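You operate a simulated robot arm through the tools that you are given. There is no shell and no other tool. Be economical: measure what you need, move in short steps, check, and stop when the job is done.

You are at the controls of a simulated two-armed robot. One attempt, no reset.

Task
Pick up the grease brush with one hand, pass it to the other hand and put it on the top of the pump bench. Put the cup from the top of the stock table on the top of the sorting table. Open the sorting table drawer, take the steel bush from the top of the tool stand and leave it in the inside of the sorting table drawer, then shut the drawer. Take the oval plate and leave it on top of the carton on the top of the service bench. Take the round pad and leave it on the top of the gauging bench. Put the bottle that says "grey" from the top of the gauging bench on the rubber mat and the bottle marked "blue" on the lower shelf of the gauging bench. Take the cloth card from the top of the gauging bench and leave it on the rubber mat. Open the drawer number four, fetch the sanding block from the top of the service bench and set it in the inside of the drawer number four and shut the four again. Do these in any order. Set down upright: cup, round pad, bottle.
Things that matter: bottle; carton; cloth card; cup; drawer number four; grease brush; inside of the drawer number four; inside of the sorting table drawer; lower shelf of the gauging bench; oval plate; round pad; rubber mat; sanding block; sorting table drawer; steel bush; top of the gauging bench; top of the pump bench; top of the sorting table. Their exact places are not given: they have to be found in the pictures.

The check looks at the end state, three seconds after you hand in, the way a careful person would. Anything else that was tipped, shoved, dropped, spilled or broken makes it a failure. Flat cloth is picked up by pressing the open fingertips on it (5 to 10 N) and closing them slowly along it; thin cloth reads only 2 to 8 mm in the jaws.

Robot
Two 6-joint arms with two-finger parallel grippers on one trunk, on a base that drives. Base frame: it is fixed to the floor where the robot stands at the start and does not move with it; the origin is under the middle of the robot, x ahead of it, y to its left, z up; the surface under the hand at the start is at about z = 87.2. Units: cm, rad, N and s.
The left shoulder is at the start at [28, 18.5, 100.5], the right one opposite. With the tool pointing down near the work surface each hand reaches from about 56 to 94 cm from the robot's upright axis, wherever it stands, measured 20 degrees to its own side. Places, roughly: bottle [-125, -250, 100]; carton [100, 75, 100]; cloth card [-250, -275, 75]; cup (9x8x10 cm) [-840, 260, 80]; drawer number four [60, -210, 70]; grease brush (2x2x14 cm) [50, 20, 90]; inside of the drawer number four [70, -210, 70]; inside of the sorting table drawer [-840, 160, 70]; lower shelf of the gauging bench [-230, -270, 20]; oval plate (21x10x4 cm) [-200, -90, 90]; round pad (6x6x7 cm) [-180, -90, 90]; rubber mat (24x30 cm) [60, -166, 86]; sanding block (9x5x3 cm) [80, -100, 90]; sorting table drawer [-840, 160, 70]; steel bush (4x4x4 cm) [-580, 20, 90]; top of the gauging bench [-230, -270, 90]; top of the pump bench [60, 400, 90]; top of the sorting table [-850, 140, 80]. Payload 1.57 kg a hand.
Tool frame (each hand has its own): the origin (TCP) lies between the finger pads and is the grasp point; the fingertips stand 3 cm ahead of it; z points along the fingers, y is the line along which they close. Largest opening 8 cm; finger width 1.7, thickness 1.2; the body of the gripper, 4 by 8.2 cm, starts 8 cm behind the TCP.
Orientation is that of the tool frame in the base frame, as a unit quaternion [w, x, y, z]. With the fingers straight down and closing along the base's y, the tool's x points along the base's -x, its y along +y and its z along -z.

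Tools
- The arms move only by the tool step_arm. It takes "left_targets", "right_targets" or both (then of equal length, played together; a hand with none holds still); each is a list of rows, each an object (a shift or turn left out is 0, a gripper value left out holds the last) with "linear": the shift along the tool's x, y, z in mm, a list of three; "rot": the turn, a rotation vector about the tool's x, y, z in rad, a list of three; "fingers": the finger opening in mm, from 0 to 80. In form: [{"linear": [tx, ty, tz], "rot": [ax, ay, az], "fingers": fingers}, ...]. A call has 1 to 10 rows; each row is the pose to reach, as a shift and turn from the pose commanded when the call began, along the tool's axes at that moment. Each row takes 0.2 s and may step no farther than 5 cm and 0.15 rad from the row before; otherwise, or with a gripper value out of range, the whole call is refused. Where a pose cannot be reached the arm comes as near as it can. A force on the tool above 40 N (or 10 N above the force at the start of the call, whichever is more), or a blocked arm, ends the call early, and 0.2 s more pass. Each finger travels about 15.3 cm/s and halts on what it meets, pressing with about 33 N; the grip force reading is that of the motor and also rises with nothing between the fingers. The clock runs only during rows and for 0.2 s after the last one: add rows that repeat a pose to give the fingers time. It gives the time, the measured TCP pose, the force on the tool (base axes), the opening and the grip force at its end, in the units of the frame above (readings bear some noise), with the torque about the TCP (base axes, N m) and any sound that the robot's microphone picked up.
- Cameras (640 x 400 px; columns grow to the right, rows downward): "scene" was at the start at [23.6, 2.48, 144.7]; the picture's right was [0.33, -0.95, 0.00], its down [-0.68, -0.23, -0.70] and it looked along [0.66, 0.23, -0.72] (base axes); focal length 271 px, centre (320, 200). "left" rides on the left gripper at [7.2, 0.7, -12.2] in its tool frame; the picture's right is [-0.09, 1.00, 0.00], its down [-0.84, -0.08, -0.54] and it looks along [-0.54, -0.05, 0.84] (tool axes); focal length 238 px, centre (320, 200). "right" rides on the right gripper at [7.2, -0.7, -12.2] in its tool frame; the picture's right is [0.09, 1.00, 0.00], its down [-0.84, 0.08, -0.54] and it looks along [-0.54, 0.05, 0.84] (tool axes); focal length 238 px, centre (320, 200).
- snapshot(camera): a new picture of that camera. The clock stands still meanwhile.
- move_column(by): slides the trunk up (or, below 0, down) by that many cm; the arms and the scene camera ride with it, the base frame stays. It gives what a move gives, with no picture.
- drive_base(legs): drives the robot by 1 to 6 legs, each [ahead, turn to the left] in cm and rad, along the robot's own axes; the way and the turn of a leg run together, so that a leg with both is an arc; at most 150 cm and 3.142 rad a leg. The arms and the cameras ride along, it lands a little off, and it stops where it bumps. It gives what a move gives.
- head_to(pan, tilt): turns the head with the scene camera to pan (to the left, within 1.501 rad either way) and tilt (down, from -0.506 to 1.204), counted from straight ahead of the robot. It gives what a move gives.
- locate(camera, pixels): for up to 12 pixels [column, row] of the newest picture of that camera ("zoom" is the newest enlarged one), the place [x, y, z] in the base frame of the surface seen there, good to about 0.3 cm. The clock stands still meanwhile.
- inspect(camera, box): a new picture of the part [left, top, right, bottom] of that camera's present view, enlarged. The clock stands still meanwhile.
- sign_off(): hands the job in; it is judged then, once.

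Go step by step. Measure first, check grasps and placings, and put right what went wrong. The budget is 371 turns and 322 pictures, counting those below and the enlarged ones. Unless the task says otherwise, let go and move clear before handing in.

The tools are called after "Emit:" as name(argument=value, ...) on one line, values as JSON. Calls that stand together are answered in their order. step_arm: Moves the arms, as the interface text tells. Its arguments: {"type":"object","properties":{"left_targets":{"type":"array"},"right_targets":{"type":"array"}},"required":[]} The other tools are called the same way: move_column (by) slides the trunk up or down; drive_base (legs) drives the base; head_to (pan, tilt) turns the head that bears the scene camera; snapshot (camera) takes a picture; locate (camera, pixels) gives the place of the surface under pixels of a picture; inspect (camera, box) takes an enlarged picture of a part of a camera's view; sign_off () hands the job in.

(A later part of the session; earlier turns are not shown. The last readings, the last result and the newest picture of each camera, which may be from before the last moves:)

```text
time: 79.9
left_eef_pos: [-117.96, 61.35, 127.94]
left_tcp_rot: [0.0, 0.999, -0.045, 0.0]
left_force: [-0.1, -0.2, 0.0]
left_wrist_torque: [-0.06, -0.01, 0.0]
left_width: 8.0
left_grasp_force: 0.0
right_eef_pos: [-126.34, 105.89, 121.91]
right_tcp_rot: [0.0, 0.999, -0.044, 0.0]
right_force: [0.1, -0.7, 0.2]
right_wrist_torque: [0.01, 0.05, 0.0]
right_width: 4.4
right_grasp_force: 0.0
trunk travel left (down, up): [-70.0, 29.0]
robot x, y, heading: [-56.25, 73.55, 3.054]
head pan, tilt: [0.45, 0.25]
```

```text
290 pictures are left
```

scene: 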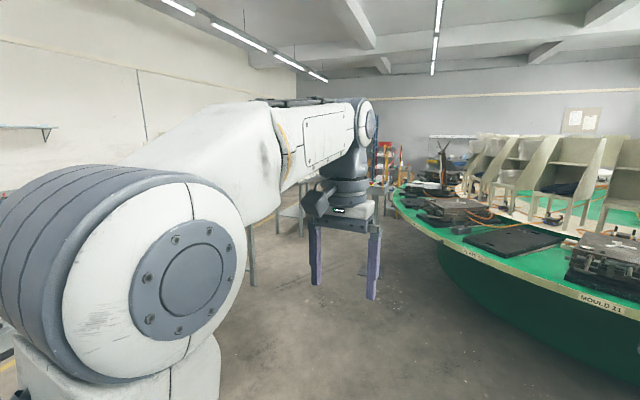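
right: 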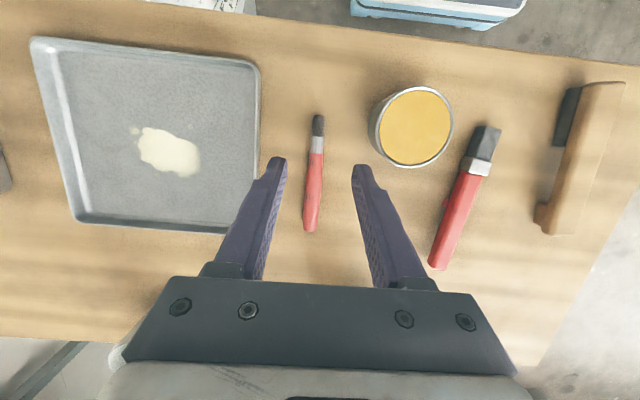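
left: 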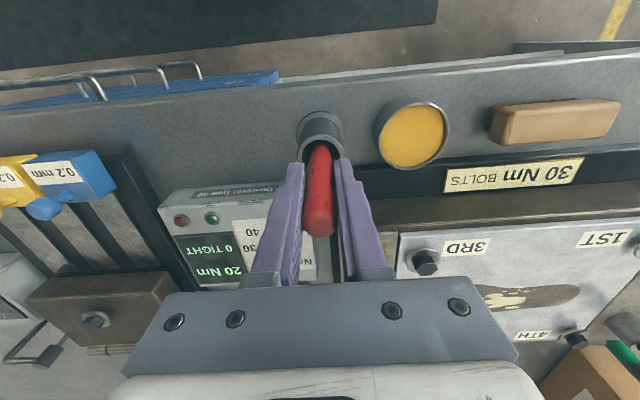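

Emit:
locate(camera="scene", pixels=[[252, 280], [290, 215], [430, 222], [385, 190], [480, 255], [300, 235], [350, 350], [400, 200], [383, 180]])

Emit:
head_to(pan=-0.05, tilt=0.2)

Emit:
snapshot(camera="scene")

Emit:
head_to(pan=1.4, tilt=0.3)

Emit:
snapshot(camera="scene")

```text
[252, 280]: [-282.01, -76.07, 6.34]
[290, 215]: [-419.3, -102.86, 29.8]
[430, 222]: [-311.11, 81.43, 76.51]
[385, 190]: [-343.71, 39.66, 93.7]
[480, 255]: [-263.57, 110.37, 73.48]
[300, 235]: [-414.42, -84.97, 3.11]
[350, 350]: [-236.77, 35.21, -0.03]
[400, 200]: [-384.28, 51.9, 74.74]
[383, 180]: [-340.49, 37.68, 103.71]
```

```text
time: 80.8
left_eef_pos: [-117.84, 61.32, 127.99]
left_tcp_rot: [0.0, 0.999, -0.045, 0.0]
left_force: [-0.6, -0.1, 0.3]
left_wrist_torque: [-0.01, -0.03, -0.01]
left_width: 8.0
left_grasp_force: 0.1
right_eef_pos: [-126.36, 105.96, 122.02]
right_tcp_rot: [0.0, 0.999, -0.045, 0.0]
right_force: [-1.0, -0.3, -0.5]
right_wrist_torque: [0.0, 0.02, 0.01]
right_width: 4.39
right_grasp_force: 0.1
trunk travel left (down, up): [-70.0, 29.0]
robot x, y, heading: [-56.52, 73.69, 3.05]
head pan, tilt: [-0.051, 0.201]
```

```text
289 pictures are left
```

scene: 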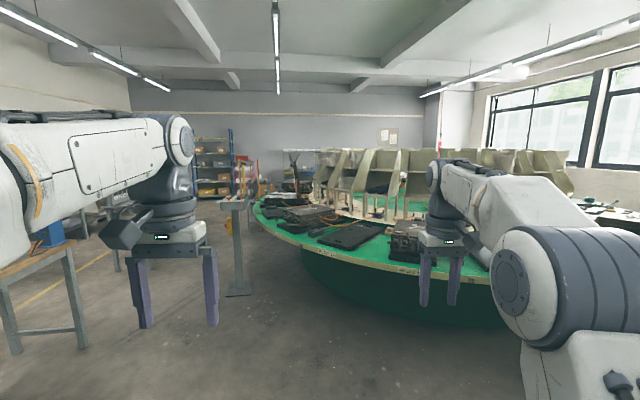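

```text
time: 82.4
left_eef_pos: [-117.93, 61.45, 127.87]
left_tcp_rot: [0.0, 0.999, -0.044, 0.0]
left_force: [-0.8, 0.6, -0.2]
left_wrist_torque: [0.0, 0.0, 0.0]
left_width: 7.99
left_grasp_force: 0.0
right_eef_pos: [-126.32, 105.96, 121.93]
right_tcp_rot: [0.0, 0.999, -0.045, 0.0]
right_force: [-0.2, -0.2, 0.4]
right_wrist_torque: [0.01, 0.03, 0.04]
right_width: 4.38
right_grasp_force: 0.1
trunk travel left (down, up): [-70.0, 29.0]
robot x, y, heading: [-56.1, 73.78, 3.053]
head pan, tilt: [1.4, 0.3]
```

```text
288 pictures are left
```

scene: 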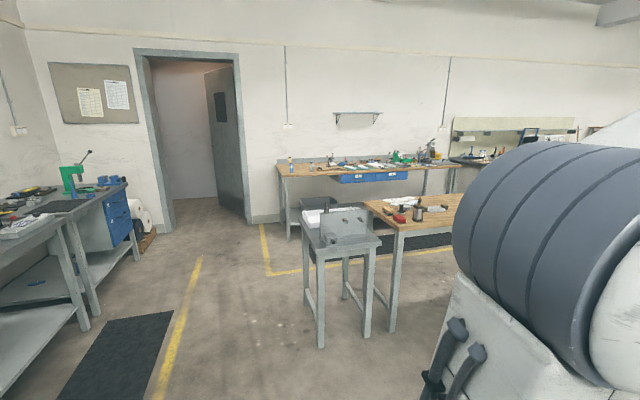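

Emit:
locate(camera="scene", pixels=[[320, 345], [367, 335], [390, 330], [340, 225], [400, 215], [420, 210], [310, 165], [420, 165], [290, 160], [440, 320], [100, 205], [110, 180]])

Emit:
inspect(camera="scene", box=[270, 130, 470, 260])

Emit:
inspect(camera="scene", box=[0, 130, 160, 260])

```text
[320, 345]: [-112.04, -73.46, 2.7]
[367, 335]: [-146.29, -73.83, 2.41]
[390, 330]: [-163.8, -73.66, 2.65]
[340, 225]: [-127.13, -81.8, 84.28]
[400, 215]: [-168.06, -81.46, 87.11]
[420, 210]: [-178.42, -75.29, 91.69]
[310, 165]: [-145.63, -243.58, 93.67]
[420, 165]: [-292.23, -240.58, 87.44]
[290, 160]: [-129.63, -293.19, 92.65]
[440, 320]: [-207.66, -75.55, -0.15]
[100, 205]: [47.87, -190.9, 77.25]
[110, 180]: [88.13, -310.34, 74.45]
```

```text
3.08 times, centred on (370, 195) of scene
```

zoom: 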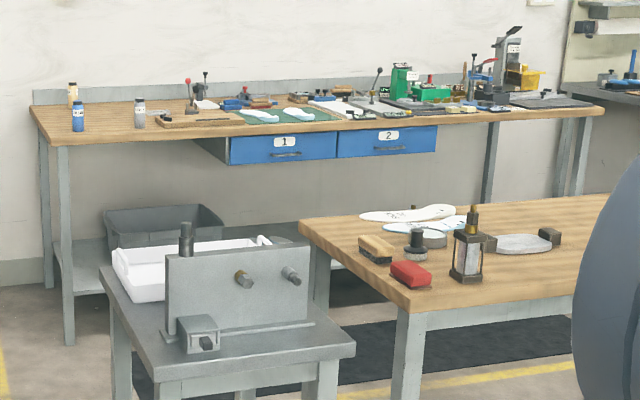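

```text
3.08 times, centred on (80, 195) of scene
```

zoom: 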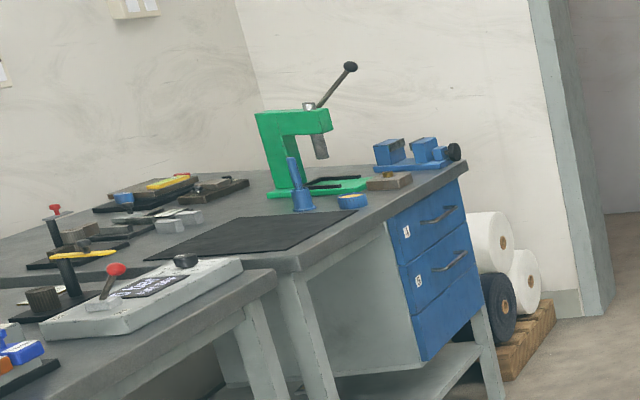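

I've got the map: wood table front edge y≈-75 (x −164…−282), a pedestal near (−340,38), carousel north of it. I'll move to (−130,−22) facing west and check the corridor.

Emit:
drive_base(legs=[[0, 0.98], [119, 0], [0, -0.89]])

Emit:
head_to(pan=0, tilt=0.3)

Emit:
snapshot(camera="scene")

```text
time: 93.2
left_eef_pos: [-194.06, -33.09, 127.95]
left_tcp_rot: [-0.001, 1.0, -0.018, 0.001]
left_force: [-0.7, 0.5, 0.4]
left_wrist_torque: [0.01, 0.01, -0.04]
left_width: 8.02
left_grasp_force: 0.1
right_eef_pos: [-204.84, 10.88, 122.0]
right_tcp_rot: [0.0, 1.0, -0.018, 0.0]
right_force: [0.4, -0.7, -0.3]
right_wrist_torque: [-0.02, -0.01, -0.02]
right_width: 4.44
right_grasp_force: 0.0
trunk travel left (down, up): [-70.0, 29.0]
robot x, y, heading: [-133.15, -17.78, 3.105]
head pan, tilt: [1.4, 0.3]
```

```text
time: 94.7
left_eef_pos: [-194.03, -33.01, 128.03]
left_tcp_rot: [0.001, 1.0, -0.017, 0.0]
left_force: [-0.1, 0.4, 0.2]
left_wrist_torque: [0.02, -0.01, 0.02]
left_width: 8.02
left_grasp_force: 0.1
right_eef_pos: [-204.83, 10.96, 122.08]
right_tcp_rot: [0.0, 1.0, -0.018, 0.0]
right_force: [0.5, 0.6, 0.4]
right_wrist_torque: [-0.01, 0.02, 0.0]
right_width: 4.4
right_grasp_force: 0.1
trunk travel left (down, up): [-70.0, 29.0]
robot x, y, heading: [-133.57, -17.33, 3.105]
head pan, tilt: [0.0, 0.3]
```

```text
285 pictures are left
```

scene: 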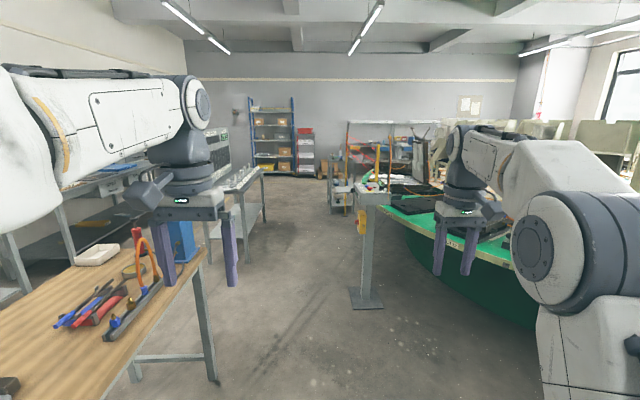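

Emit:
locate(camera="scene", pixels=[[350, 307], [384, 307], [372, 190], [213, 380], [340, 190], [350, 180], [262, 215], [265, 170], [275, 175], [305, 165], [378, 185], [365, 160]])

Emit:
inspect(camera="scene", box=[200, 90, 460, 250])

```text
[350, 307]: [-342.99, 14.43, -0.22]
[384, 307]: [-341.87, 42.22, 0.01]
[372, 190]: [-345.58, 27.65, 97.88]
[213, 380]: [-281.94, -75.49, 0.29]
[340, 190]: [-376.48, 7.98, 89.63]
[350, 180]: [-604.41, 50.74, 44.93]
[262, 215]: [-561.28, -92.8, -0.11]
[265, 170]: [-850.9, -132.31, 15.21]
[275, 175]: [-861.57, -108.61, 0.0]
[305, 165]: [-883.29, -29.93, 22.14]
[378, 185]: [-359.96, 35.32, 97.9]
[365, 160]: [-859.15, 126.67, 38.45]
```

```text
2.46 times, centred on (330, 170) of scene
```

zoom: 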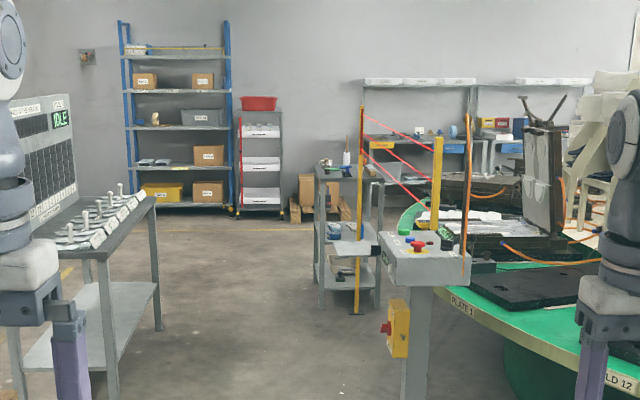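

The corridor between wood table (y≤−75) and pedestal (y≥8) is about 83 cm wide; I need my own base width. Looking down at it.

Emit:
head_to(pan=0.0, tilt=1.2)

Emit:
snapshot(camera="scene")

```text
time: 95.9
left_eef_pos: [-194.05, -33.21, 127.97]
left_tcp_rot: [0.001, 1.0, -0.017, 0.0]
left_force: [-0.7, 0.2, 0.1]
left_wrist_torque: [0.03, 0.01, 0.01]
left_width: 7.98
left_grasp_force: 0.0
right_eef_pos: [-204.91, 10.98, 121.95]
right_tcp_rot: [0.0, 1.0, -0.018, 0.0]
right_force: [-0.1, -0.6, -0.2]
right_wrist_torque: [0.03, 0.0, 0.01]
right_width: 4.4
right_grasp_force: 0.1
trunk travel left (down, up): [-70.0, 29.0]
robot x, y, heading: [-132.73, -17.73, 3.106]
head pan, tilt: [0.0, 1.201]
```

```text
283 pictures are left
```

scene: 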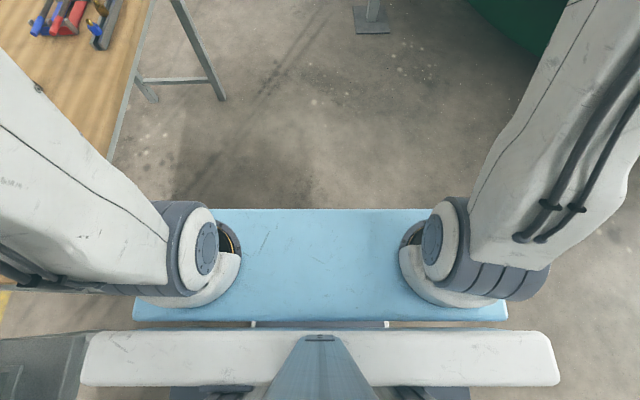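

Emit:
locate(camera="scene", pixels=[[225, 212], [425, 212], [320, 215], [136, 315], [505, 315], [85, 375], [555, 375], [320, 300], [180, 392], [30, 370], [310, 260], [530, 270]])

```text
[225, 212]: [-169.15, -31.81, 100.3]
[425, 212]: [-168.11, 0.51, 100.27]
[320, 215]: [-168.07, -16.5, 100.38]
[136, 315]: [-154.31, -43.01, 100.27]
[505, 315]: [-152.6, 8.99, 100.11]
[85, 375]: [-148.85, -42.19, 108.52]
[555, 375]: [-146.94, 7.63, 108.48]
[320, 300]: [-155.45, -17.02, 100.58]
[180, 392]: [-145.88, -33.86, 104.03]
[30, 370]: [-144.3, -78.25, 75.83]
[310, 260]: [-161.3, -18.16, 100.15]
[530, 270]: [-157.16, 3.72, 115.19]
```

Base is about 52–60 cm wide, so the corridor is passable. Driving to about (−480,−33).

Emit:
drive_base(legs=[[0, 0.14], [140, 0], [0, -0.11], [150, 0], [50, 0]])

Emit:
head_to(pan=-0.2, tilt=0.4)

Emit:
snapshot(camera="scene")

```text
time: 113.5
left_eef_pos: [-530.66, -47.83, 127.96]
left_tcp_rot: [0.0, 1.0, 0.001, 0.0]
left_force: [0.8, 0.1, -0.1]
left_wrist_torque: [-0.02, -0.01, 0.0]
left_width: 7.98
left_grasp_force: 0.1
right_eef_pos: [-543.08, -4.27, 121.96]
right_tcp_rot: [-0.001, 1.0, 0.002, 0.0]
right_force: [-0.2, 0.1, 0.1]
right_wrist_torque: [-0.01, -0.01, 0.06]
right_width: 4.41
right_grasp_force: 0.0
trunk travel left (down, up): [-70.0, 29.0]
robot x, y, heading: [-470.45, -29.71, -3.136]
head pan, tilt: [0.0, 1.201]
```

```text
time: 114.7
left_eef_pos: [-530.66, -47.79, 128.04]
left_tcp_rot: [0.0, 1.0, 0.002, 0.0]
left_force: [0.7, -0.6, -0.3]
left_wrist_torque: [0.03, -0.02, 0.0]
left_width: 8.01
left_grasp_force: 0.1
right_eef_pos: [-543.11, -4.22, 121.92]
right_tcp_rot: [0.001, 1.0, 0.002, -0.001]
right_force: [-0.7, 0.3, -0.1]
right_wrist_torque: [0.01, -0.03, -0.01]
right_width: 4.39
right_grasp_force: 0.1
trunk travel left (down, up): [-70.0, 29.0]
robot x, y, heading: [-470.34, -29.89, -3.142]
head pan, tilt: [-0.201, 0.4]
```

```text
282 pictures are left
```

scene: 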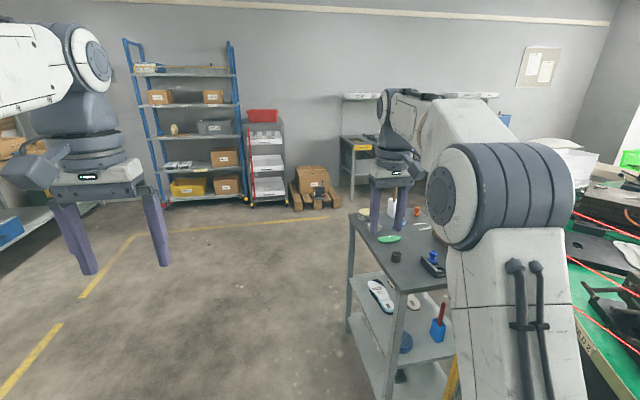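

Emit:
inspect(camera="scene", box=[340, 180, 460, 300])

Emit:
snapshot(camera="right")

Emit:
locate(camera="scene", pixels=[[396, 257], [388, 239], [400, 285], [350, 215], [415, 275], [445, 250], [433, 270], [350, 325]])

```text
3.33 times, centred on (400, 240) of scene
```

zoom: 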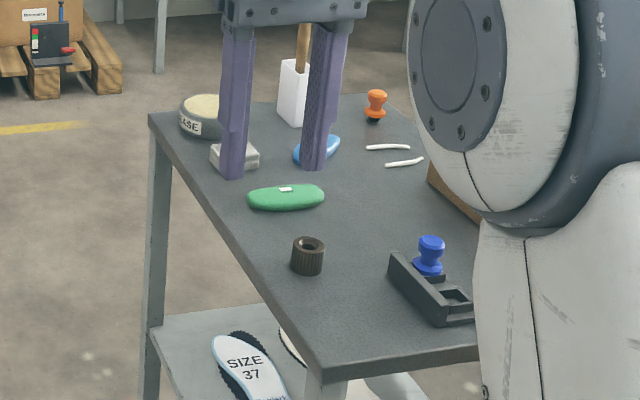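

```text
280 pictures are left
```

right: 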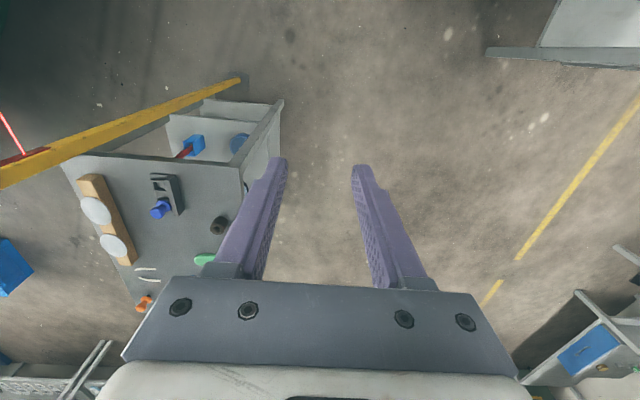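

```text
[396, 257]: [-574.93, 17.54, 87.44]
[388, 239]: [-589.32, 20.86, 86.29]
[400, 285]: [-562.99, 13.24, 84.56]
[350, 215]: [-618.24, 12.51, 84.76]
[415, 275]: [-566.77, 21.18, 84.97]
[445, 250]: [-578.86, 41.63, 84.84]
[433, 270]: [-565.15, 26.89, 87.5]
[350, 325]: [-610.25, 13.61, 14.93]
```

Emit:
locate(camera="right", pixels=[[237, 80], [150, 120], [20, 170], [218, 225], [278, 105], [240, 170], [8, 135]])

Emit:
head_to(pan=-0.7, tilt=0.4)

Emit:
snapshot(camera="scene")

```text
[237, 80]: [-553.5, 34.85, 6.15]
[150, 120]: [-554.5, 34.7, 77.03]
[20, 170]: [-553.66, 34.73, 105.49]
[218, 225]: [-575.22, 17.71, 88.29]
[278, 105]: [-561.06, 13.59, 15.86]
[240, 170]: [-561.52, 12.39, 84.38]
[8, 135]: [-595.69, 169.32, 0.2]
```

```text
time: 115.6
left_eef_pos: [-530.65, -47.8, 128.07]
left_tcp_rot: [0.0, 1.0, 0.001, 0.0]
left_force: [0.4, 0.5, 1.0]
left_wrist_torque: [-0.02, 0.0, 0.0]
left_width: 7.99
left_grasp_force: 0.1
right_eef_pos: [-543.05, -4.21, 121.97]
right_tcp_rot: [0.001, 1.0, 0.001, 0.001]
right_force: [0.0, 0.0, 1.3]
right_wrist_torque: [0.04, -0.01, 0.01]
right_width: 4.41
right_grasp_force: 0.0
trunk travel left (down, up): [-70.0, 29.0]
robot x, y, heading: [-470.57, -30.24, -3.132]
head pan, tilt: [-0.7, 0.4]
```

```text
279 pictures are left
```

scene: 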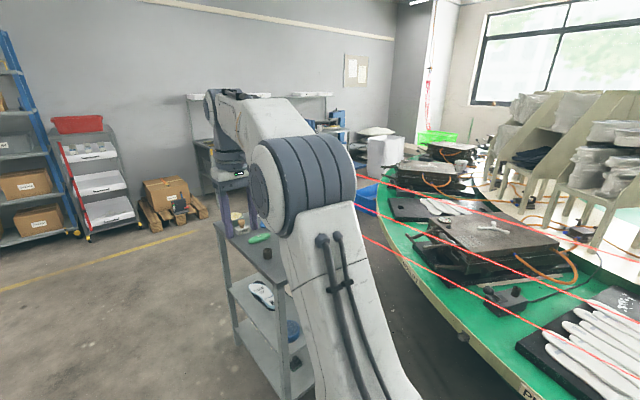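

Bush (black cylinder with hole) is at (−575,17.6), top z≈88; a post stands at (−554,35). I'll approach the stand from its south side at (−602,−56) facing +y.

Emit:
drive_base(legs=[[0, 0.2], [134, 0], [0, -1.77]])

Emit:
head_to(pan=-0.25, tilt=0.7)

Emit:
snapshot(camera="scene")

Emit:
snapshot(camera="right")

```text
time: 127.4
left_eef_pos: [-617.51, 3.79, 128.07]
left_tcp_rot: [0.0, -0.699, 0.716, 0.001]
left_force: [-0.2, 0.5, 0.4]
left_wrist_torque: [0.01, -0.02, -0.01]
left_width: 8.03
left_grasp_force: 0.2
right_eef_pos: [-573.5, 15.03, 121.93]
right_tcp_rot: [0.001, -0.699, 0.715, 0.001]
right_force: [0.3, 0.5, -0.7]
right_wrist_torque: [-0.01, 0.0, 0.01]
right_width: 4.39
right_grasp_force: 0.1
trunk travel left (down, up): [-70.0, 29.0]
robot x, y, heading: [-601.12, -56.9, 1.546]
head pan, tilt: [-0.7, 0.4]
```

```text
time: 128.3
left_eef_pos: [-617.36, 3.76, 127.95]
left_tcp_rot: [0.0, -0.699, 0.715, 0.001]
left_force: [0.0, -0.2, 0.6]
left_wrist_torque: [-0.01, 0.03, 0.01]
left_width: 8.0
left_grasp_force: 0.1
right_eef_pos: [-573.45, 15.01, 121.97]
right_tcp_rot: [-0.001, -0.699, 0.715, 0.0]
right_force: [-0.5, -0.5, 0.0]
right_wrist_torque: [-0.02, 0.0, 0.0]
right_width: 4.42
right_grasp_force: 0.0
trunk travel left (down, up): [-70.0, 29.0]
robot x, y, heading: [-601.71, -57.08, 1.549]
head pan, tilt: [-0.25, 0.7]
```

```text
278 pictures are left
```

scene: 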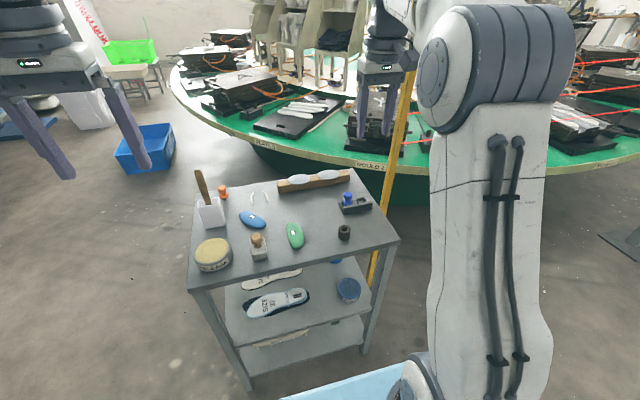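

```text
277 pictures are left
```

right: 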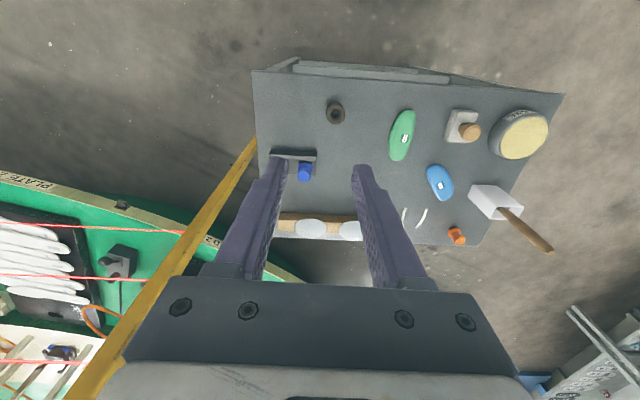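

Emit:
locate(camera="right", pixels=[[335, 104], [335, 120], [326, 112], [345, 112], [305, 165], [400, 130]])

Emit:
inspect(camera="right", box=[255, 70, 415, 170])

```text
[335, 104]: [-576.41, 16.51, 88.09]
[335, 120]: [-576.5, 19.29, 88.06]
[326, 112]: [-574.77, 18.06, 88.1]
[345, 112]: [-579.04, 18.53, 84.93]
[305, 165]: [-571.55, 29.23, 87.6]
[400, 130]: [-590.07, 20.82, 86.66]
```

```text
4.00 times, centred on (335, 120) of right
```

zoom: 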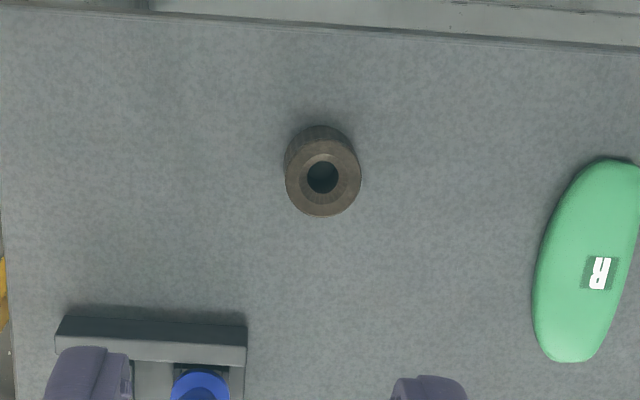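

Bush centre (−576.4,17.9), top 88.1. Moving above it and descending with open fingers, stopping short to verify.

Emit:
step_arm(right_targets=[{"linear": [-14, 15, 40], "fingers": 70}, {"linear": [-28, 30, 85], "fingers": 70}, {"linear": [-28, 30, 130]}, {"linear": [-28, 30, 175]}, {"linear": [-28, 30, 220]}, {"linear": [-28, 30, 260]}])

Emit:
snapshot(camera="right")

```text
time: 129.7
left_eef_pos: [-617.39, 3.83, 127.96]
left_tcp_rot: [0.001, -0.699, 0.715, 0.0]
left_force: [-0.4, -0.2, 0.9]
left_wrist_torque: [0.01, -0.03, -0.01]
left_width: 8.01
left_grasp_force: 0.2
right_eef_pos: [-576.49, 17.77, 96.24]
right_tcp_rot: [0.0, -0.699, 0.715, 0.0]
right_force: [0.5, 0.1, 0.1]
right_wrist_torque: [0.04, -0.01, 0.0]
right_width: 7.0
right_grasp_force: 0.0
trunk travel left (down, up): [-70.0, 29.0]
robot x, y, heading: [-601.55, -57.22, 1.544]
head pan, tilt: [-0.25, 0.7]
```

```text
275 pictures are left
```

right: 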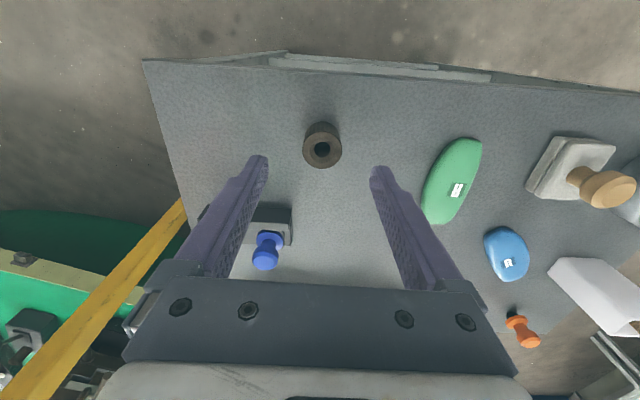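

Bush centred. Descending 7.9 cm and closing.

Emit:
step_arm(right_targets=[{"linear": [0, 0, 40]}, {"linear": [0, 0, 70]}, {"linear": [0, 0, 79]}, {"linear": [0, 0, 79], "fingers": 20}, {"linear": [0, 0, 79], "fingers": 20}, {"linear": [0, 0, 79], "fingers": 20}])

Emit:
snapshot(camera="right")

```text
time: 131.1
left_eef_pos: [-617.28, 3.73, 127.99]
left_tcp_rot: [0.0, -0.698, 0.716, 0.0]
left_force: [-0.1, 0.3, 0.0]
left_wrist_torque: [0.0, 0.02, 0.03]
left_width: 7.99
left_grasp_force: 0.0
right_eef_pos: [-576.62, 17.77, 88.2]
right_tcp_rot: [0.0, -0.699, 0.715, 0.0]
right_force: [0.0, 0.3, 0.3]
right_wrist_torque: [-0.05, 0.0, 0.01]
right_width: 3.37
right_grasp_force: 32.7
trunk travel left (down, up): [-70.0, 29.0]
robot x, y, heading: [-601.64, -57.33, 1.546]
head pan, tilt: [-0.25, 0.7]
```

```text
274 pictures are left
```

right: 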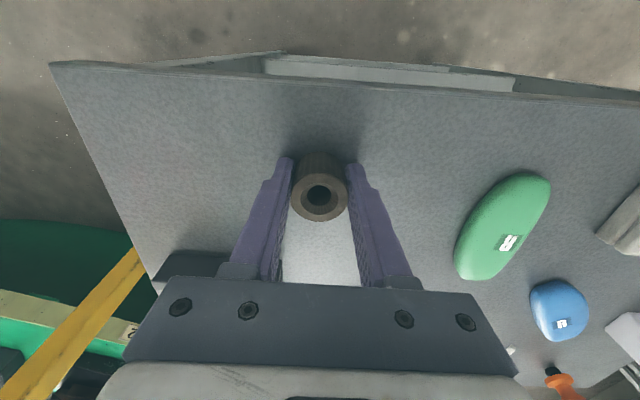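

Bush held (3.37 cm). Lifting straight up and pulling in.

Emit:
step_arm(right_targets=[{"linear": [0, 0, -45]}, {"linear": [0, 0, -90]}, {"linear": [0, 0, -135]}, {"linear": [0, 0, -180]}, {"linear": [0, 0, -225]}, {"linear": [0, 0, -270]}, {"linear": [5, 10, -315]}, {"linear": [10, 20, -340]}])

Emit:
head_to(pan=0.7, tilt=0.3)

Emit:
snapshot(camera="scene")

```text
time: 132.9
left_eef_pos: [-617.31, 3.72, 128.13]
left_tcp_rot: [0.001, -0.699, 0.715, -0.001]
left_force: [-0.9, 0.3, 0.7]
left_wrist_torque: [0.02, 0.01, -0.01]
left_width: 7.98
left_grasp_force: 0.1
right_eef_pos: [-578.3, 17.07, 122.0]
right_tcp_rot: [-0.001, -0.699, 0.715, 0.0]
right_force: [0.0, 0.1, -0.6]
right_wrist_torque: [0.02, 0.05, 0.02]
right_width: 3.38
right_grasp_force: 32.9
trunk travel left (down, up): [-70.0, 29.0]
robot x, y, heading: [-601.21, -56.89, 1.546]
head pan, tilt: [-0.25, 0.7]
```

```text
time: 134.1
left_eef_pos: [-617.25, 3.8, 127.99]
left_tcp_rot: [0.0, -0.698, 0.716, 0.0]
left_force: [0.2, 0.3, 0.0]
left_wrist_torque: [-0.02, -0.03, -0.02]
left_width: 8.02
left_grasp_force: 0.1
right_eef_pos: [-578.29, 17.05, 121.94]
right_tcp_rot: [-0.001, -0.699, 0.715, 0.0]
right_force: [0.7, -0.5, -1.1]
right_wrist_torque: [0.01, 0.0, 0.05]
right_width: 3.37
right_grasp_force: 33.3
trunk travel left (down, up): [-70.0, 29.0]
robot x, y, heading: [-601.3, -57.37, 1.544]
head pan, tilt: [0.7, 0.3]
```

```text
273 pictures are left
```

scene: 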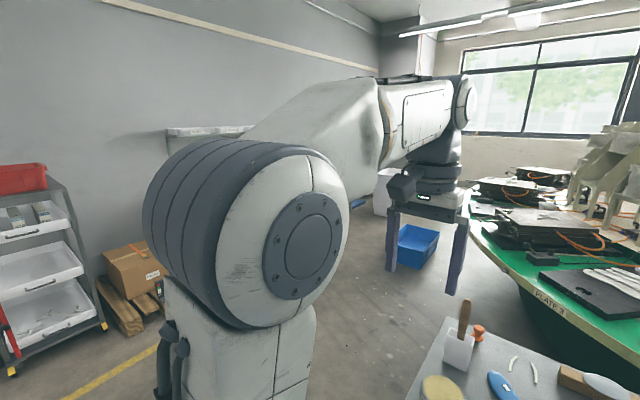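

Heading west: turn left and drive to about (−720,−10), then view the sorting and stock tables.

Emit:
drive_base(legs=[[-10, 0], [0, 1.2], [125, 0]])

Emit:
head_to(pan=-0.6, tilt=0.35)

Emit:
snapshot(camera="scene")

```text
time: 144.2
left_eef_pos: [-779.94, -10.79, 128.03]
left_tcp_rot: [0.0, 0.98, -0.199, 0.0]
left_force: [-0.7, 0.4, 0.3]
left_wrist_torque: [0.0, 0.02, -0.02]
left_width: 8.01
left_grasp_force: 0.0
right_eef_pos: [-778.04, 30.26, 122.15]
right_tcp_rot: [0.0, 0.98, -0.197, 0.0]
right_force: [-0.1, 0.2, -1.6]
right_wrist_torque: [0.0, 0.02, 0.02]
right_width: 3.36
right_grasp_force: 32.7
trunk travel left (down, up): [-70.0, 29.0]
robot x, y, heading: [-717.89, -17.7, 2.74]
head pan, tilt: [0.7, 0.3]
```

```text
time: 145.7
left_eef_pos: [-779.93, -10.81, 128.0]
left_tcp_rot: [0.0, 0.98, -0.199, 0.0]
left_force: [0.0, 0.6, 0.4]
left_wrist_torque: [-0.06, -0.04, 0.02]
left_width: 7.99
left_grasp_force: 0.1
right_eef_pos: [-778.24, 30.31, 121.97]
right_tcp_rot: [0.0, 0.98, -0.198, 0.0]
right_force: [0.5, -0.1, -2.1]
right_wrist_torque: [0.04, -0.01, 0.0]
right_width: 3.38
right_grasp_force: 33.1
trunk travel left (down, up): [-70.0, 29.0]
robot x, y, heading: [-717.5, -18.16, 2.743]
head pan, tilt: [-0.6, 0.351]
```

```text
272 pictures are left
```

scene: 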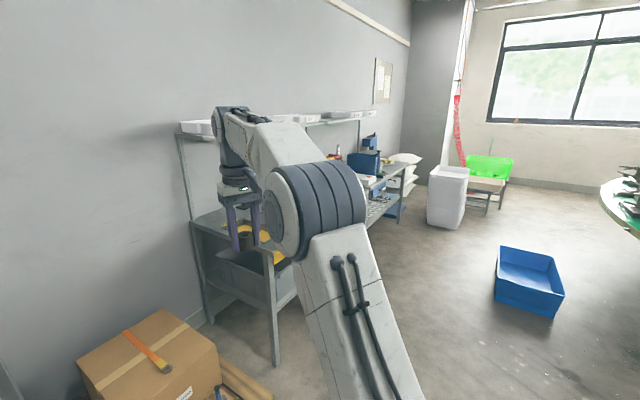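

Emit:
locate(camera="scene", pixels=[[275, 360], [270, 272], [215, 215], [240, 270], [208, 318], [385, 170], [365, 185], [520, 300], [450, 200], [400, 225], [160, 340], [190, 125]])

Emit:
inspect(camera="scene", box=[170, 90, 450, 290])

```text
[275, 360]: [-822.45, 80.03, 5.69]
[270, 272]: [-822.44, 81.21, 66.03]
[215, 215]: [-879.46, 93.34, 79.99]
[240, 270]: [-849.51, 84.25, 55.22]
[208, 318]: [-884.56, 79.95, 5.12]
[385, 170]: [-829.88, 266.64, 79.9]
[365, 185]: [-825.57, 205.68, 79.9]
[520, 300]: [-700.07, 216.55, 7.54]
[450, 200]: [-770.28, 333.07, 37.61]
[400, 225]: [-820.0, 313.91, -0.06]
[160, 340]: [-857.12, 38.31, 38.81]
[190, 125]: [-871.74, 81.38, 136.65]
```

```text
2.00 times, centred on (310, 190) of scene
```

zoom: 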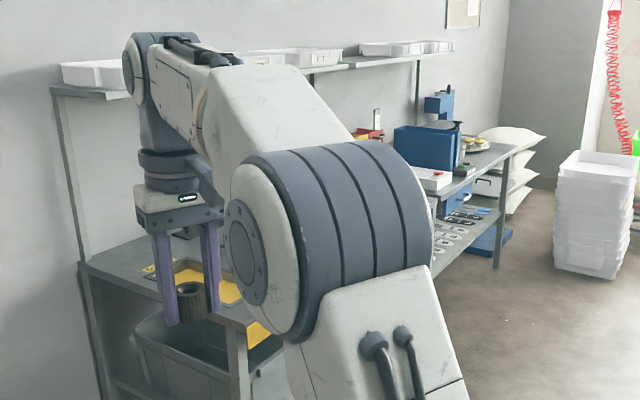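

Emit:
drive_base(legs=[[0, -0.81], [105, 0], [0, -0.36]])

Emit:
head_to(pan=0.0, tilt=0.5)

Emit:
snapshot(camera="scene")

Emit:
head_to(pan=0.9, tilt=0.5)

Emit:
snapshot(camera="scene")

```text
time: 154.3
left_eef_pos: [-773.0, 141.07, 127.97]
left_tcp_rot: [0.0, 0.71, -0.704, 0.001]
left_force: [0.1, -0.6, 0.1]
left_wrist_torque: [-0.05, 0.01, -0.02]
left_width: 7.96
left_grasp_force: 0.0
right_eef_pos: [-734.42, 155.63, 122.08]
right_tcp_rot: [0.0, 0.71, -0.704, 0.0]
right_force: [-1.2, -0.2, -2.0]
right_wrist_torque: [-0.01, 0.02, -0.01]
right_width: 3.35
right_grasp_force: 33.0
trunk travel left (down, up): [-70.0, 29.0]
robot x, y, heading: [-755.08, 80.99, 1.58]
head pan, tilt: [-0.6, 0.351]
```

```text
time: 155.3
left_eef_pos: [-772.99, 141.24, 128.0]
left_tcp_rot: [0.0, 0.709, -0.705, 0.0]
left_force: [-0.6, 0.7, 0.3]
left_wrist_torque: [0.0, -0.01, 0.01]
left_width: 8.0
left_grasp_force: 0.0
right_eef_pos: [-734.43, 155.65, 122.03]
right_tcp_rot: [0.0, 0.71, -0.704, -0.001]
right_force: [-0.6, 1.4, -0.9]
right_wrist_torque: [0.01, 0.01, 0.0]
right_width: 3.36
right_grasp_force: 33.2
trunk travel left (down, up): [-70.0, 29.0]
robot x, y, heading: [-754.8, 80.65, 1.574]
head pan, tilt: [0.0, 0.499]
```

```text
270 pictures are left
```

scene: 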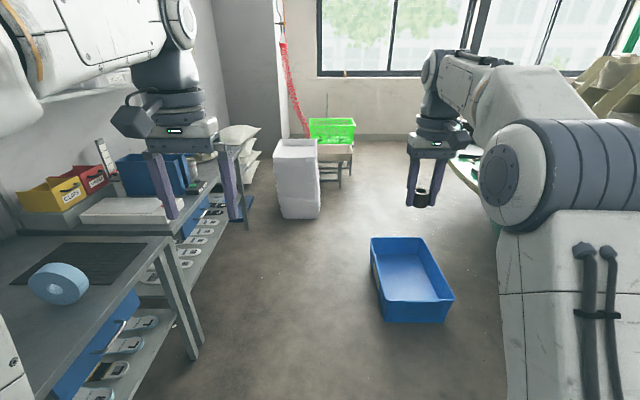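

```text
time: 156.6
left_eef_pos: [-773.06, 141.05, 128.02]
left_tcp_rot: [0.0, 0.71, -0.704, 0.0]
left_force: [0.3, -0.8, 0.4]
left_wrist_torque: [0.02, -0.02, 0.0]
left_width: 7.99
left_grasp_force: 0.0
right_eef_pos: [-734.37, 155.51, 122.0]
right_tcp_rot: [0.0, 0.71, -0.704, 0.0]
right_force: [-0.8, -0.4, -1.9]
right_wrist_torque: [-0.01, -0.02, 0.02]
right_width: 3.37
right_grasp_force: 33.0
trunk travel left (down, up): [-70.0, 29.0]
robot x, y, heading: [-755.16, 80.9, 1.576]
head pan, tilt: [0.901, 0.499]
```

```text
269 pictures are left
```

scene: 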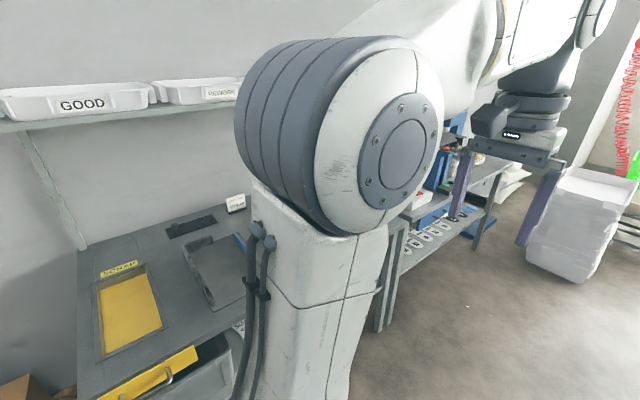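

Floor bin's near edge is around x≈−720, so I'll travel at x≈−769 between table edge (−822) and bin.

Emit:
drive_base(legs=[[0, 0.22], [64, 0], [0, -0.225], [115, 0]])

Emit:
head_to(pan=1.45, tilt=0.6)

Emit:
snapshot(camera="scene")

Emit:
snapshot(camera="left")

```text
time: 167.2
left_eef_pos: [-786.63, 319.54, 128.1]
left_tcp_rot: [-0.001, -0.703, 0.711, 0.0]
left_force: [-0.2, 0.2, -0.4]
left_wrist_torque: [-0.03, 0.0, -0.01]
left_width: 8.02
left_grasp_force: 0.1
right_eef_pos: [-747.69, 333.18, 121.98]
right_tcp_rot: [-0.001, -0.704, 0.711, 0.0]
right_force: [1.1, 0.4, -1.2]
right_wrist_torque: [-0.02, -0.01, 0.0]
right_width: 3.38
right_grasp_force: 33.0
trunk travel left (down, up): [-70.0, 29.0]
robot x, y, heading: [-769.44, 259.03, 1.557]
head pan, tilt: [0.901, 0.499]
```

```text
time: 168.2
left_eef_pos: [-786.56, 319.48, 127.97]
left_tcp_rot: [0.0, -0.704, 0.711, 0.0]
left_force: [-0.6, 0.2, -0.4]
left_wrist_torque: [0.0, 0.01, 0.02]
left_width: 8.01
left_grasp_force: 0.0
right_eef_pos: [-747.68, 333.43, 121.94]
right_tcp_rot: [0.0, -0.703, 0.711, 0.0]
right_force: [0.1, 0.3, -1.7]
right_wrist_torque: [0.01, -0.02, -0.04]
right_width: 3.41
right_grasp_force: 33.1
trunk travel left (down, up): [-70.0, 29.0]
robot x, y, heading: [-769.77, 258.92, 1.555]
head pan, tilt: [1.45, 0.6]
```

```text
268 pictures are left
```

scene: 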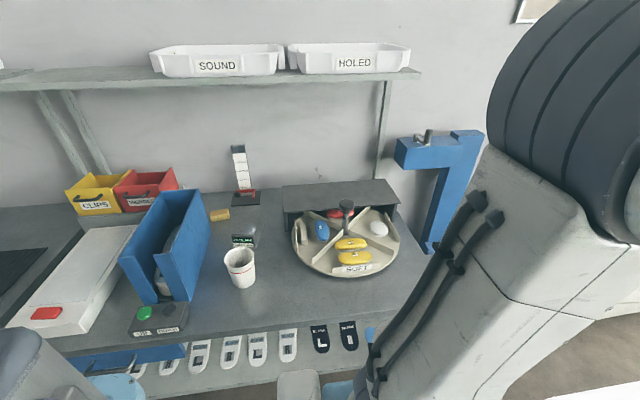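

```text
267 pictures are left
```

left: 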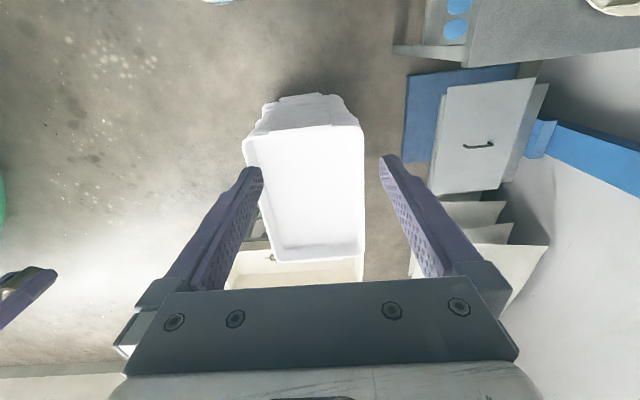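

Emit:
inspect(camera="scene", box=[170, 210, 330, 310])

Emit:
locate(camera="scene", pixels=[[225, 253], [254, 253], [240, 246], [240, 262], [240, 287], [200, 230], [150, 318], [296, 240], [330, 270], [240, 310], [300, 75], [150, 75]])

```text
4.00 times, centred on (250, 260) of scene
```

zoom: 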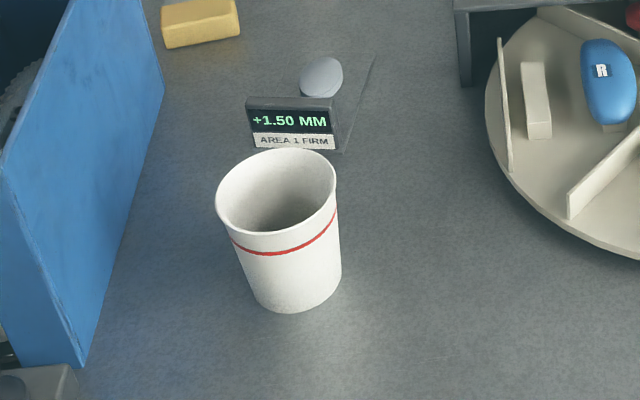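

```text
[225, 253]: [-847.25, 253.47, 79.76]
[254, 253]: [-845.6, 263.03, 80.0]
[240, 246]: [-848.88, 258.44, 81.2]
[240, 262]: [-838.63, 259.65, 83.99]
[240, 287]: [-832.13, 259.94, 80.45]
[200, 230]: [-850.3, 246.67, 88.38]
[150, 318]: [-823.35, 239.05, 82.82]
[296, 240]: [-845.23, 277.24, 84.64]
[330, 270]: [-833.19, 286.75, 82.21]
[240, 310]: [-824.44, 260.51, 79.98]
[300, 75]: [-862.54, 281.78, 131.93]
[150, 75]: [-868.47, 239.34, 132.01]
```

Emit:
locate(camera="zoom", pixels=[[219, 205], [334, 178], [275, 151], [285, 234], [250, 160], [278, 308], [245, 228], [330, 210], [340, 270]])

```text
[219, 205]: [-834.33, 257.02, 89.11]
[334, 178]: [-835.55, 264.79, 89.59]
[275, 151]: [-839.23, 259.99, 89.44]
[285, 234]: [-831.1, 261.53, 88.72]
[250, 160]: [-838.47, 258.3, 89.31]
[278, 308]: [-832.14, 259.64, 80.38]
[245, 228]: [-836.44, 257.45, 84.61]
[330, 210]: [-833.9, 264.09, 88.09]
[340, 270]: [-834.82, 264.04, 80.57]
```

Cup rim centre ≈ (−835,260.8), z 89.4, about 8 cm across: I'll pinch its wall. First check the blue press height before turning.

Emit:
locate(camera="scene", pixels=[[430, 133], [470, 135], [400, 150], [440, 240], [425, 140], [410, 72]])

```text
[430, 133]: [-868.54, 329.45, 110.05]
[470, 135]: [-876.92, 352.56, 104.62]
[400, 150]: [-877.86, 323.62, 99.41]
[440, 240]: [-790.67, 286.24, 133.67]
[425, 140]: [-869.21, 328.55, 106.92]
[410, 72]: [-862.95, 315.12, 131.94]
```

Emit:
step_arm(right_targets=[{"linear": [40, 0, 0]}, {"linear": [70, 0, 0]}])

Emit:
drive_base(legs=[[9, 0], [0, 1.586]])

Emit:
head_to(pan=0.1, tilt=0.75)

Emit:
snapshot(camera="scene")

Emit:
snapshot(camera="left")

```text
time: 168.8
left_eef_pos: [-786.73, 319.52, 128.04]
left_tcp_rot: [0.0, -0.704, 0.711, 0.0]
left_force: [0.1, 0.2, 0.0]
left_wrist_torque: [-0.02, 0.02, 0.02]
left_width: 8.02
left_grasp_force: 0.0
right_eef_pos: [-747.76, 326.35, 122.03]
right_tcp_rot: [0.0, -0.703, 0.711, 0.0]
right_force: [0.7, 0.1, -1.2]
right_wrist_torque: [-0.02, 0.0, 0.0]
right_width: 3.37
right_grasp_force: 33.2
trunk travel left (down, up): [-70.0, 29.0]
robot x, y, heading: [-769.73, 259.24, 1.561]
head pan, tilt: [1.45, 0.6]
```

```text
time: 173.8
left_eef_pos: [-829.17, 248.23, 127.9]
left_tcp_rot: [0.0, 1.0, 0.021, 0.0]
left_force: [0.2, 0.1, 0.8]
left_wrist_torque: [-0.02, -0.02, -0.01]
left_width: 7.99
left_grasp_force: 0.1
right_eef_pos: [-837.94, 286.62, 121.96]
right_tcp_rot: [0.0, 1.0, 0.021, -0.001]
right_force: [0.2, 0.4, -2.0]
right_wrist_torque: [-0.01, -0.01, -0.03]
right_width: 3.37
right_grasp_force: 33.0
trunk travel left (down, up): [-70.0, 29.0]
robot x, y, heading: [-769.69, 268.09, -3.102]
head pan, tilt: [1.45, 0.6]
```

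```text
time: 175.3
left_eef_pos: [-829.11, 248.3, 128.02]
left_tcp_rot: [0.001, 1.0, 0.022, 0.001]
left_force: [0.0, 0.0, 0.4]
left_wrist_torque: [0.02, -0.01, 0.02]
left_width: 7.99
left_grasp_force: 0.0
right_eef_pos: [-837.84, 286.58, 122.04]
right_tcp_rot: [0.0, 1.0, 0.021, 0.0]
right_force: [0.8, -0.7, -2.5]
right_wrist_torque: [0.0, -0.04, 0.01]
right_width: 3.35
right_grasp_force: 32.9
trunk travel left (down, up): [-70.0, 29.0]
robot x, y, heading: [-769.9, 268.11, -3.11]
head pan, tilt: [0.099, 0.75]
```

```text
265 pictures are left
```

scene: 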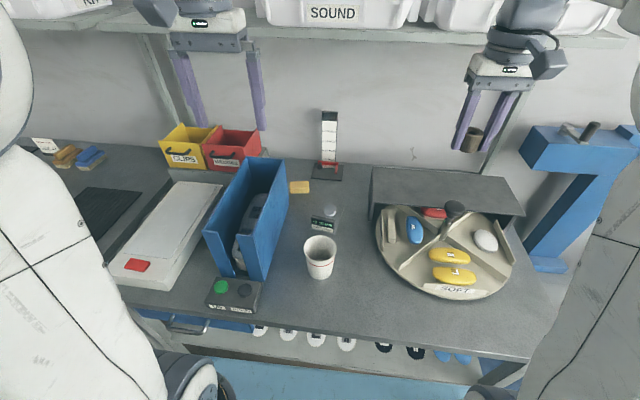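

```text
264 pictures are left
```

left: 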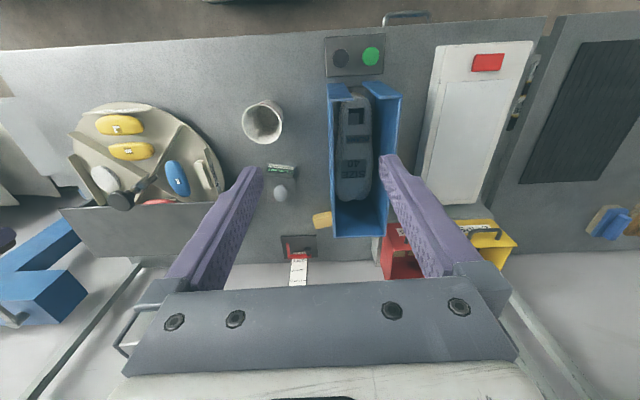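

Emit:
inspect(camera="left", box=[222, 82, 302, 162])

Emit:
inspect(camera="scene", box=[270, 200, 370, 300])

Emit:
locate(camera="left", pixels=[[243, 121], [283, 121], [264, 102], [264, 142], [280, 110], [264, 122]])

```text
5.00 times, centred on (262, 122) of left
```

zoom: 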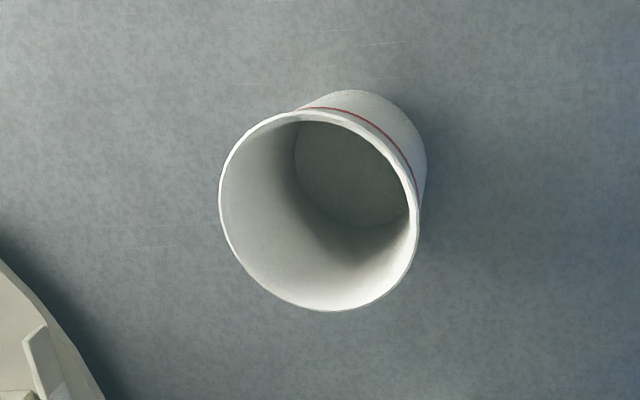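

```text
4.00 times, centred on (320, 250) of scene
```

zoom: 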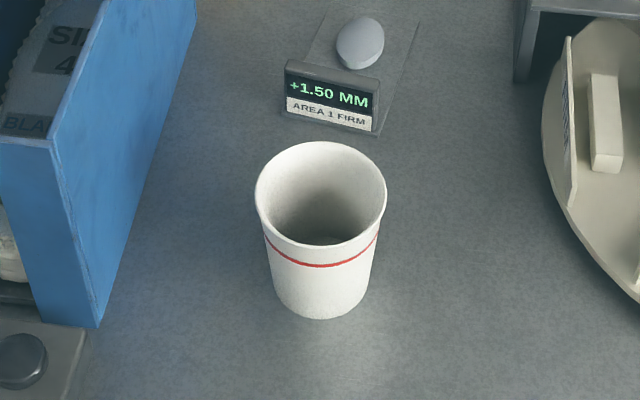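

```text
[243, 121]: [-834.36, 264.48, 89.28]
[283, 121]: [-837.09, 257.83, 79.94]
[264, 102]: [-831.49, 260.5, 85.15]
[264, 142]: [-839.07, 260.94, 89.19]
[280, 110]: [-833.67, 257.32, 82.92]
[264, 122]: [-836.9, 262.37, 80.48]
```

Rim centre ≈ (−835.1,260.6). Positioning left hand over the south wall (y≈256.8) with 4 cm opening.

Emit:
step_arm(left_targets=[{"linear": [-28, -43, 0], "fingers": 40}, {"linear": [-57, -87, 0], "fingers": 40}, {"linear": [-57, -87, 50]}, {"linear": [-57, -87, 100]}, {"linear": [-57, -87, 150]}, {"linear": [-57, -87, 200]}, {"linear": [-57, -87, 250]}, {"linear": [-57, -87, 290]}])

Emit:
snapshot(camera="left")

```text
refused: row 1 steps farther than a row can; nothing moved
```

```text
261 pictures are left
```

left: 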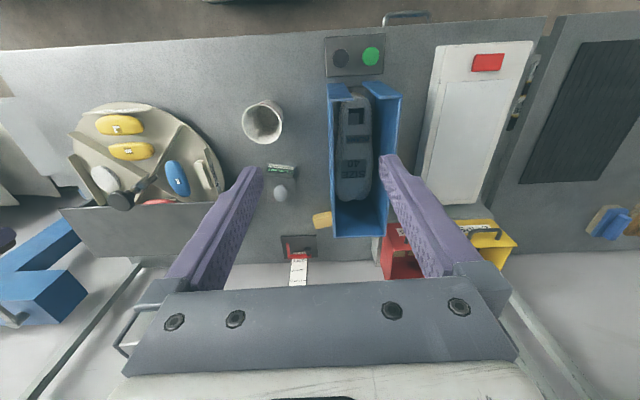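

Emit:
step_arm(left_targets=[{"linear": [-19, -29, 0], "fingers": 40}, {"linear": [-38, -58, 0], "fingers": 40}, {"linear": [-57, -87, 0], "fingers": 40}, {"linear": [-57, -87, 48]}, {"linear": [-57, -87, 96]}, {"linear": [-57, -87, 144]}, {"linear": [-57, -87, 192]}, {"linear": [-57, -87, 240]}, {"linear": [-57, -87, 285]}])

Emit:
snapshot(camera="left")

```text
time: 177.3
left_eef_pos: [-834.94, 256.64, 99.62]
left_tcp_rot: [0.0, 1.0, 0.021, 0.0]
left_force: [0.1, -0.2, 0.7]
left_wrist_torque: [-0.02, 0.0, 0.03]
left_width: 3.99
left_grasp_force: 0.2
right_eef_pos: [-837.88, 286.6, 122.1]
right_tcp_rot: [0.0, 1.0, 0.02, 0.001]
right_force: [0.2, -0.1, -1.6]
right_wrist_torque: [-0.01, 0.01, 0.03]
right_width: 3.37
right_grasp_force: 33.1
trunk travel left (down, up): [-70.0, 29.0]
robot x, y, heading: [-769.7, 268.25, -3.104]
head pan, tilt: [0.099, 0.75]
```

```text
260 pictures are left
```

left: 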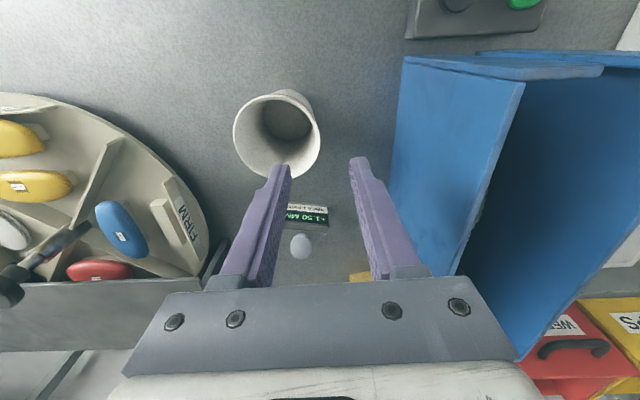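

Emit:
locate(camera="left", pixels=[[515, 100], [485, 190], [462, 265], [405, 70], [322, 130], [235, 130], [278, 95]])

```text
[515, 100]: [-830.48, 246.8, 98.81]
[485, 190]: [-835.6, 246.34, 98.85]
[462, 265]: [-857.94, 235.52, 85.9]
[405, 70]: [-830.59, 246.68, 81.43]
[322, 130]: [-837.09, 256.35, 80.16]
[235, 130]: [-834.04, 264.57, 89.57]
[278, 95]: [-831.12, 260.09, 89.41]
```

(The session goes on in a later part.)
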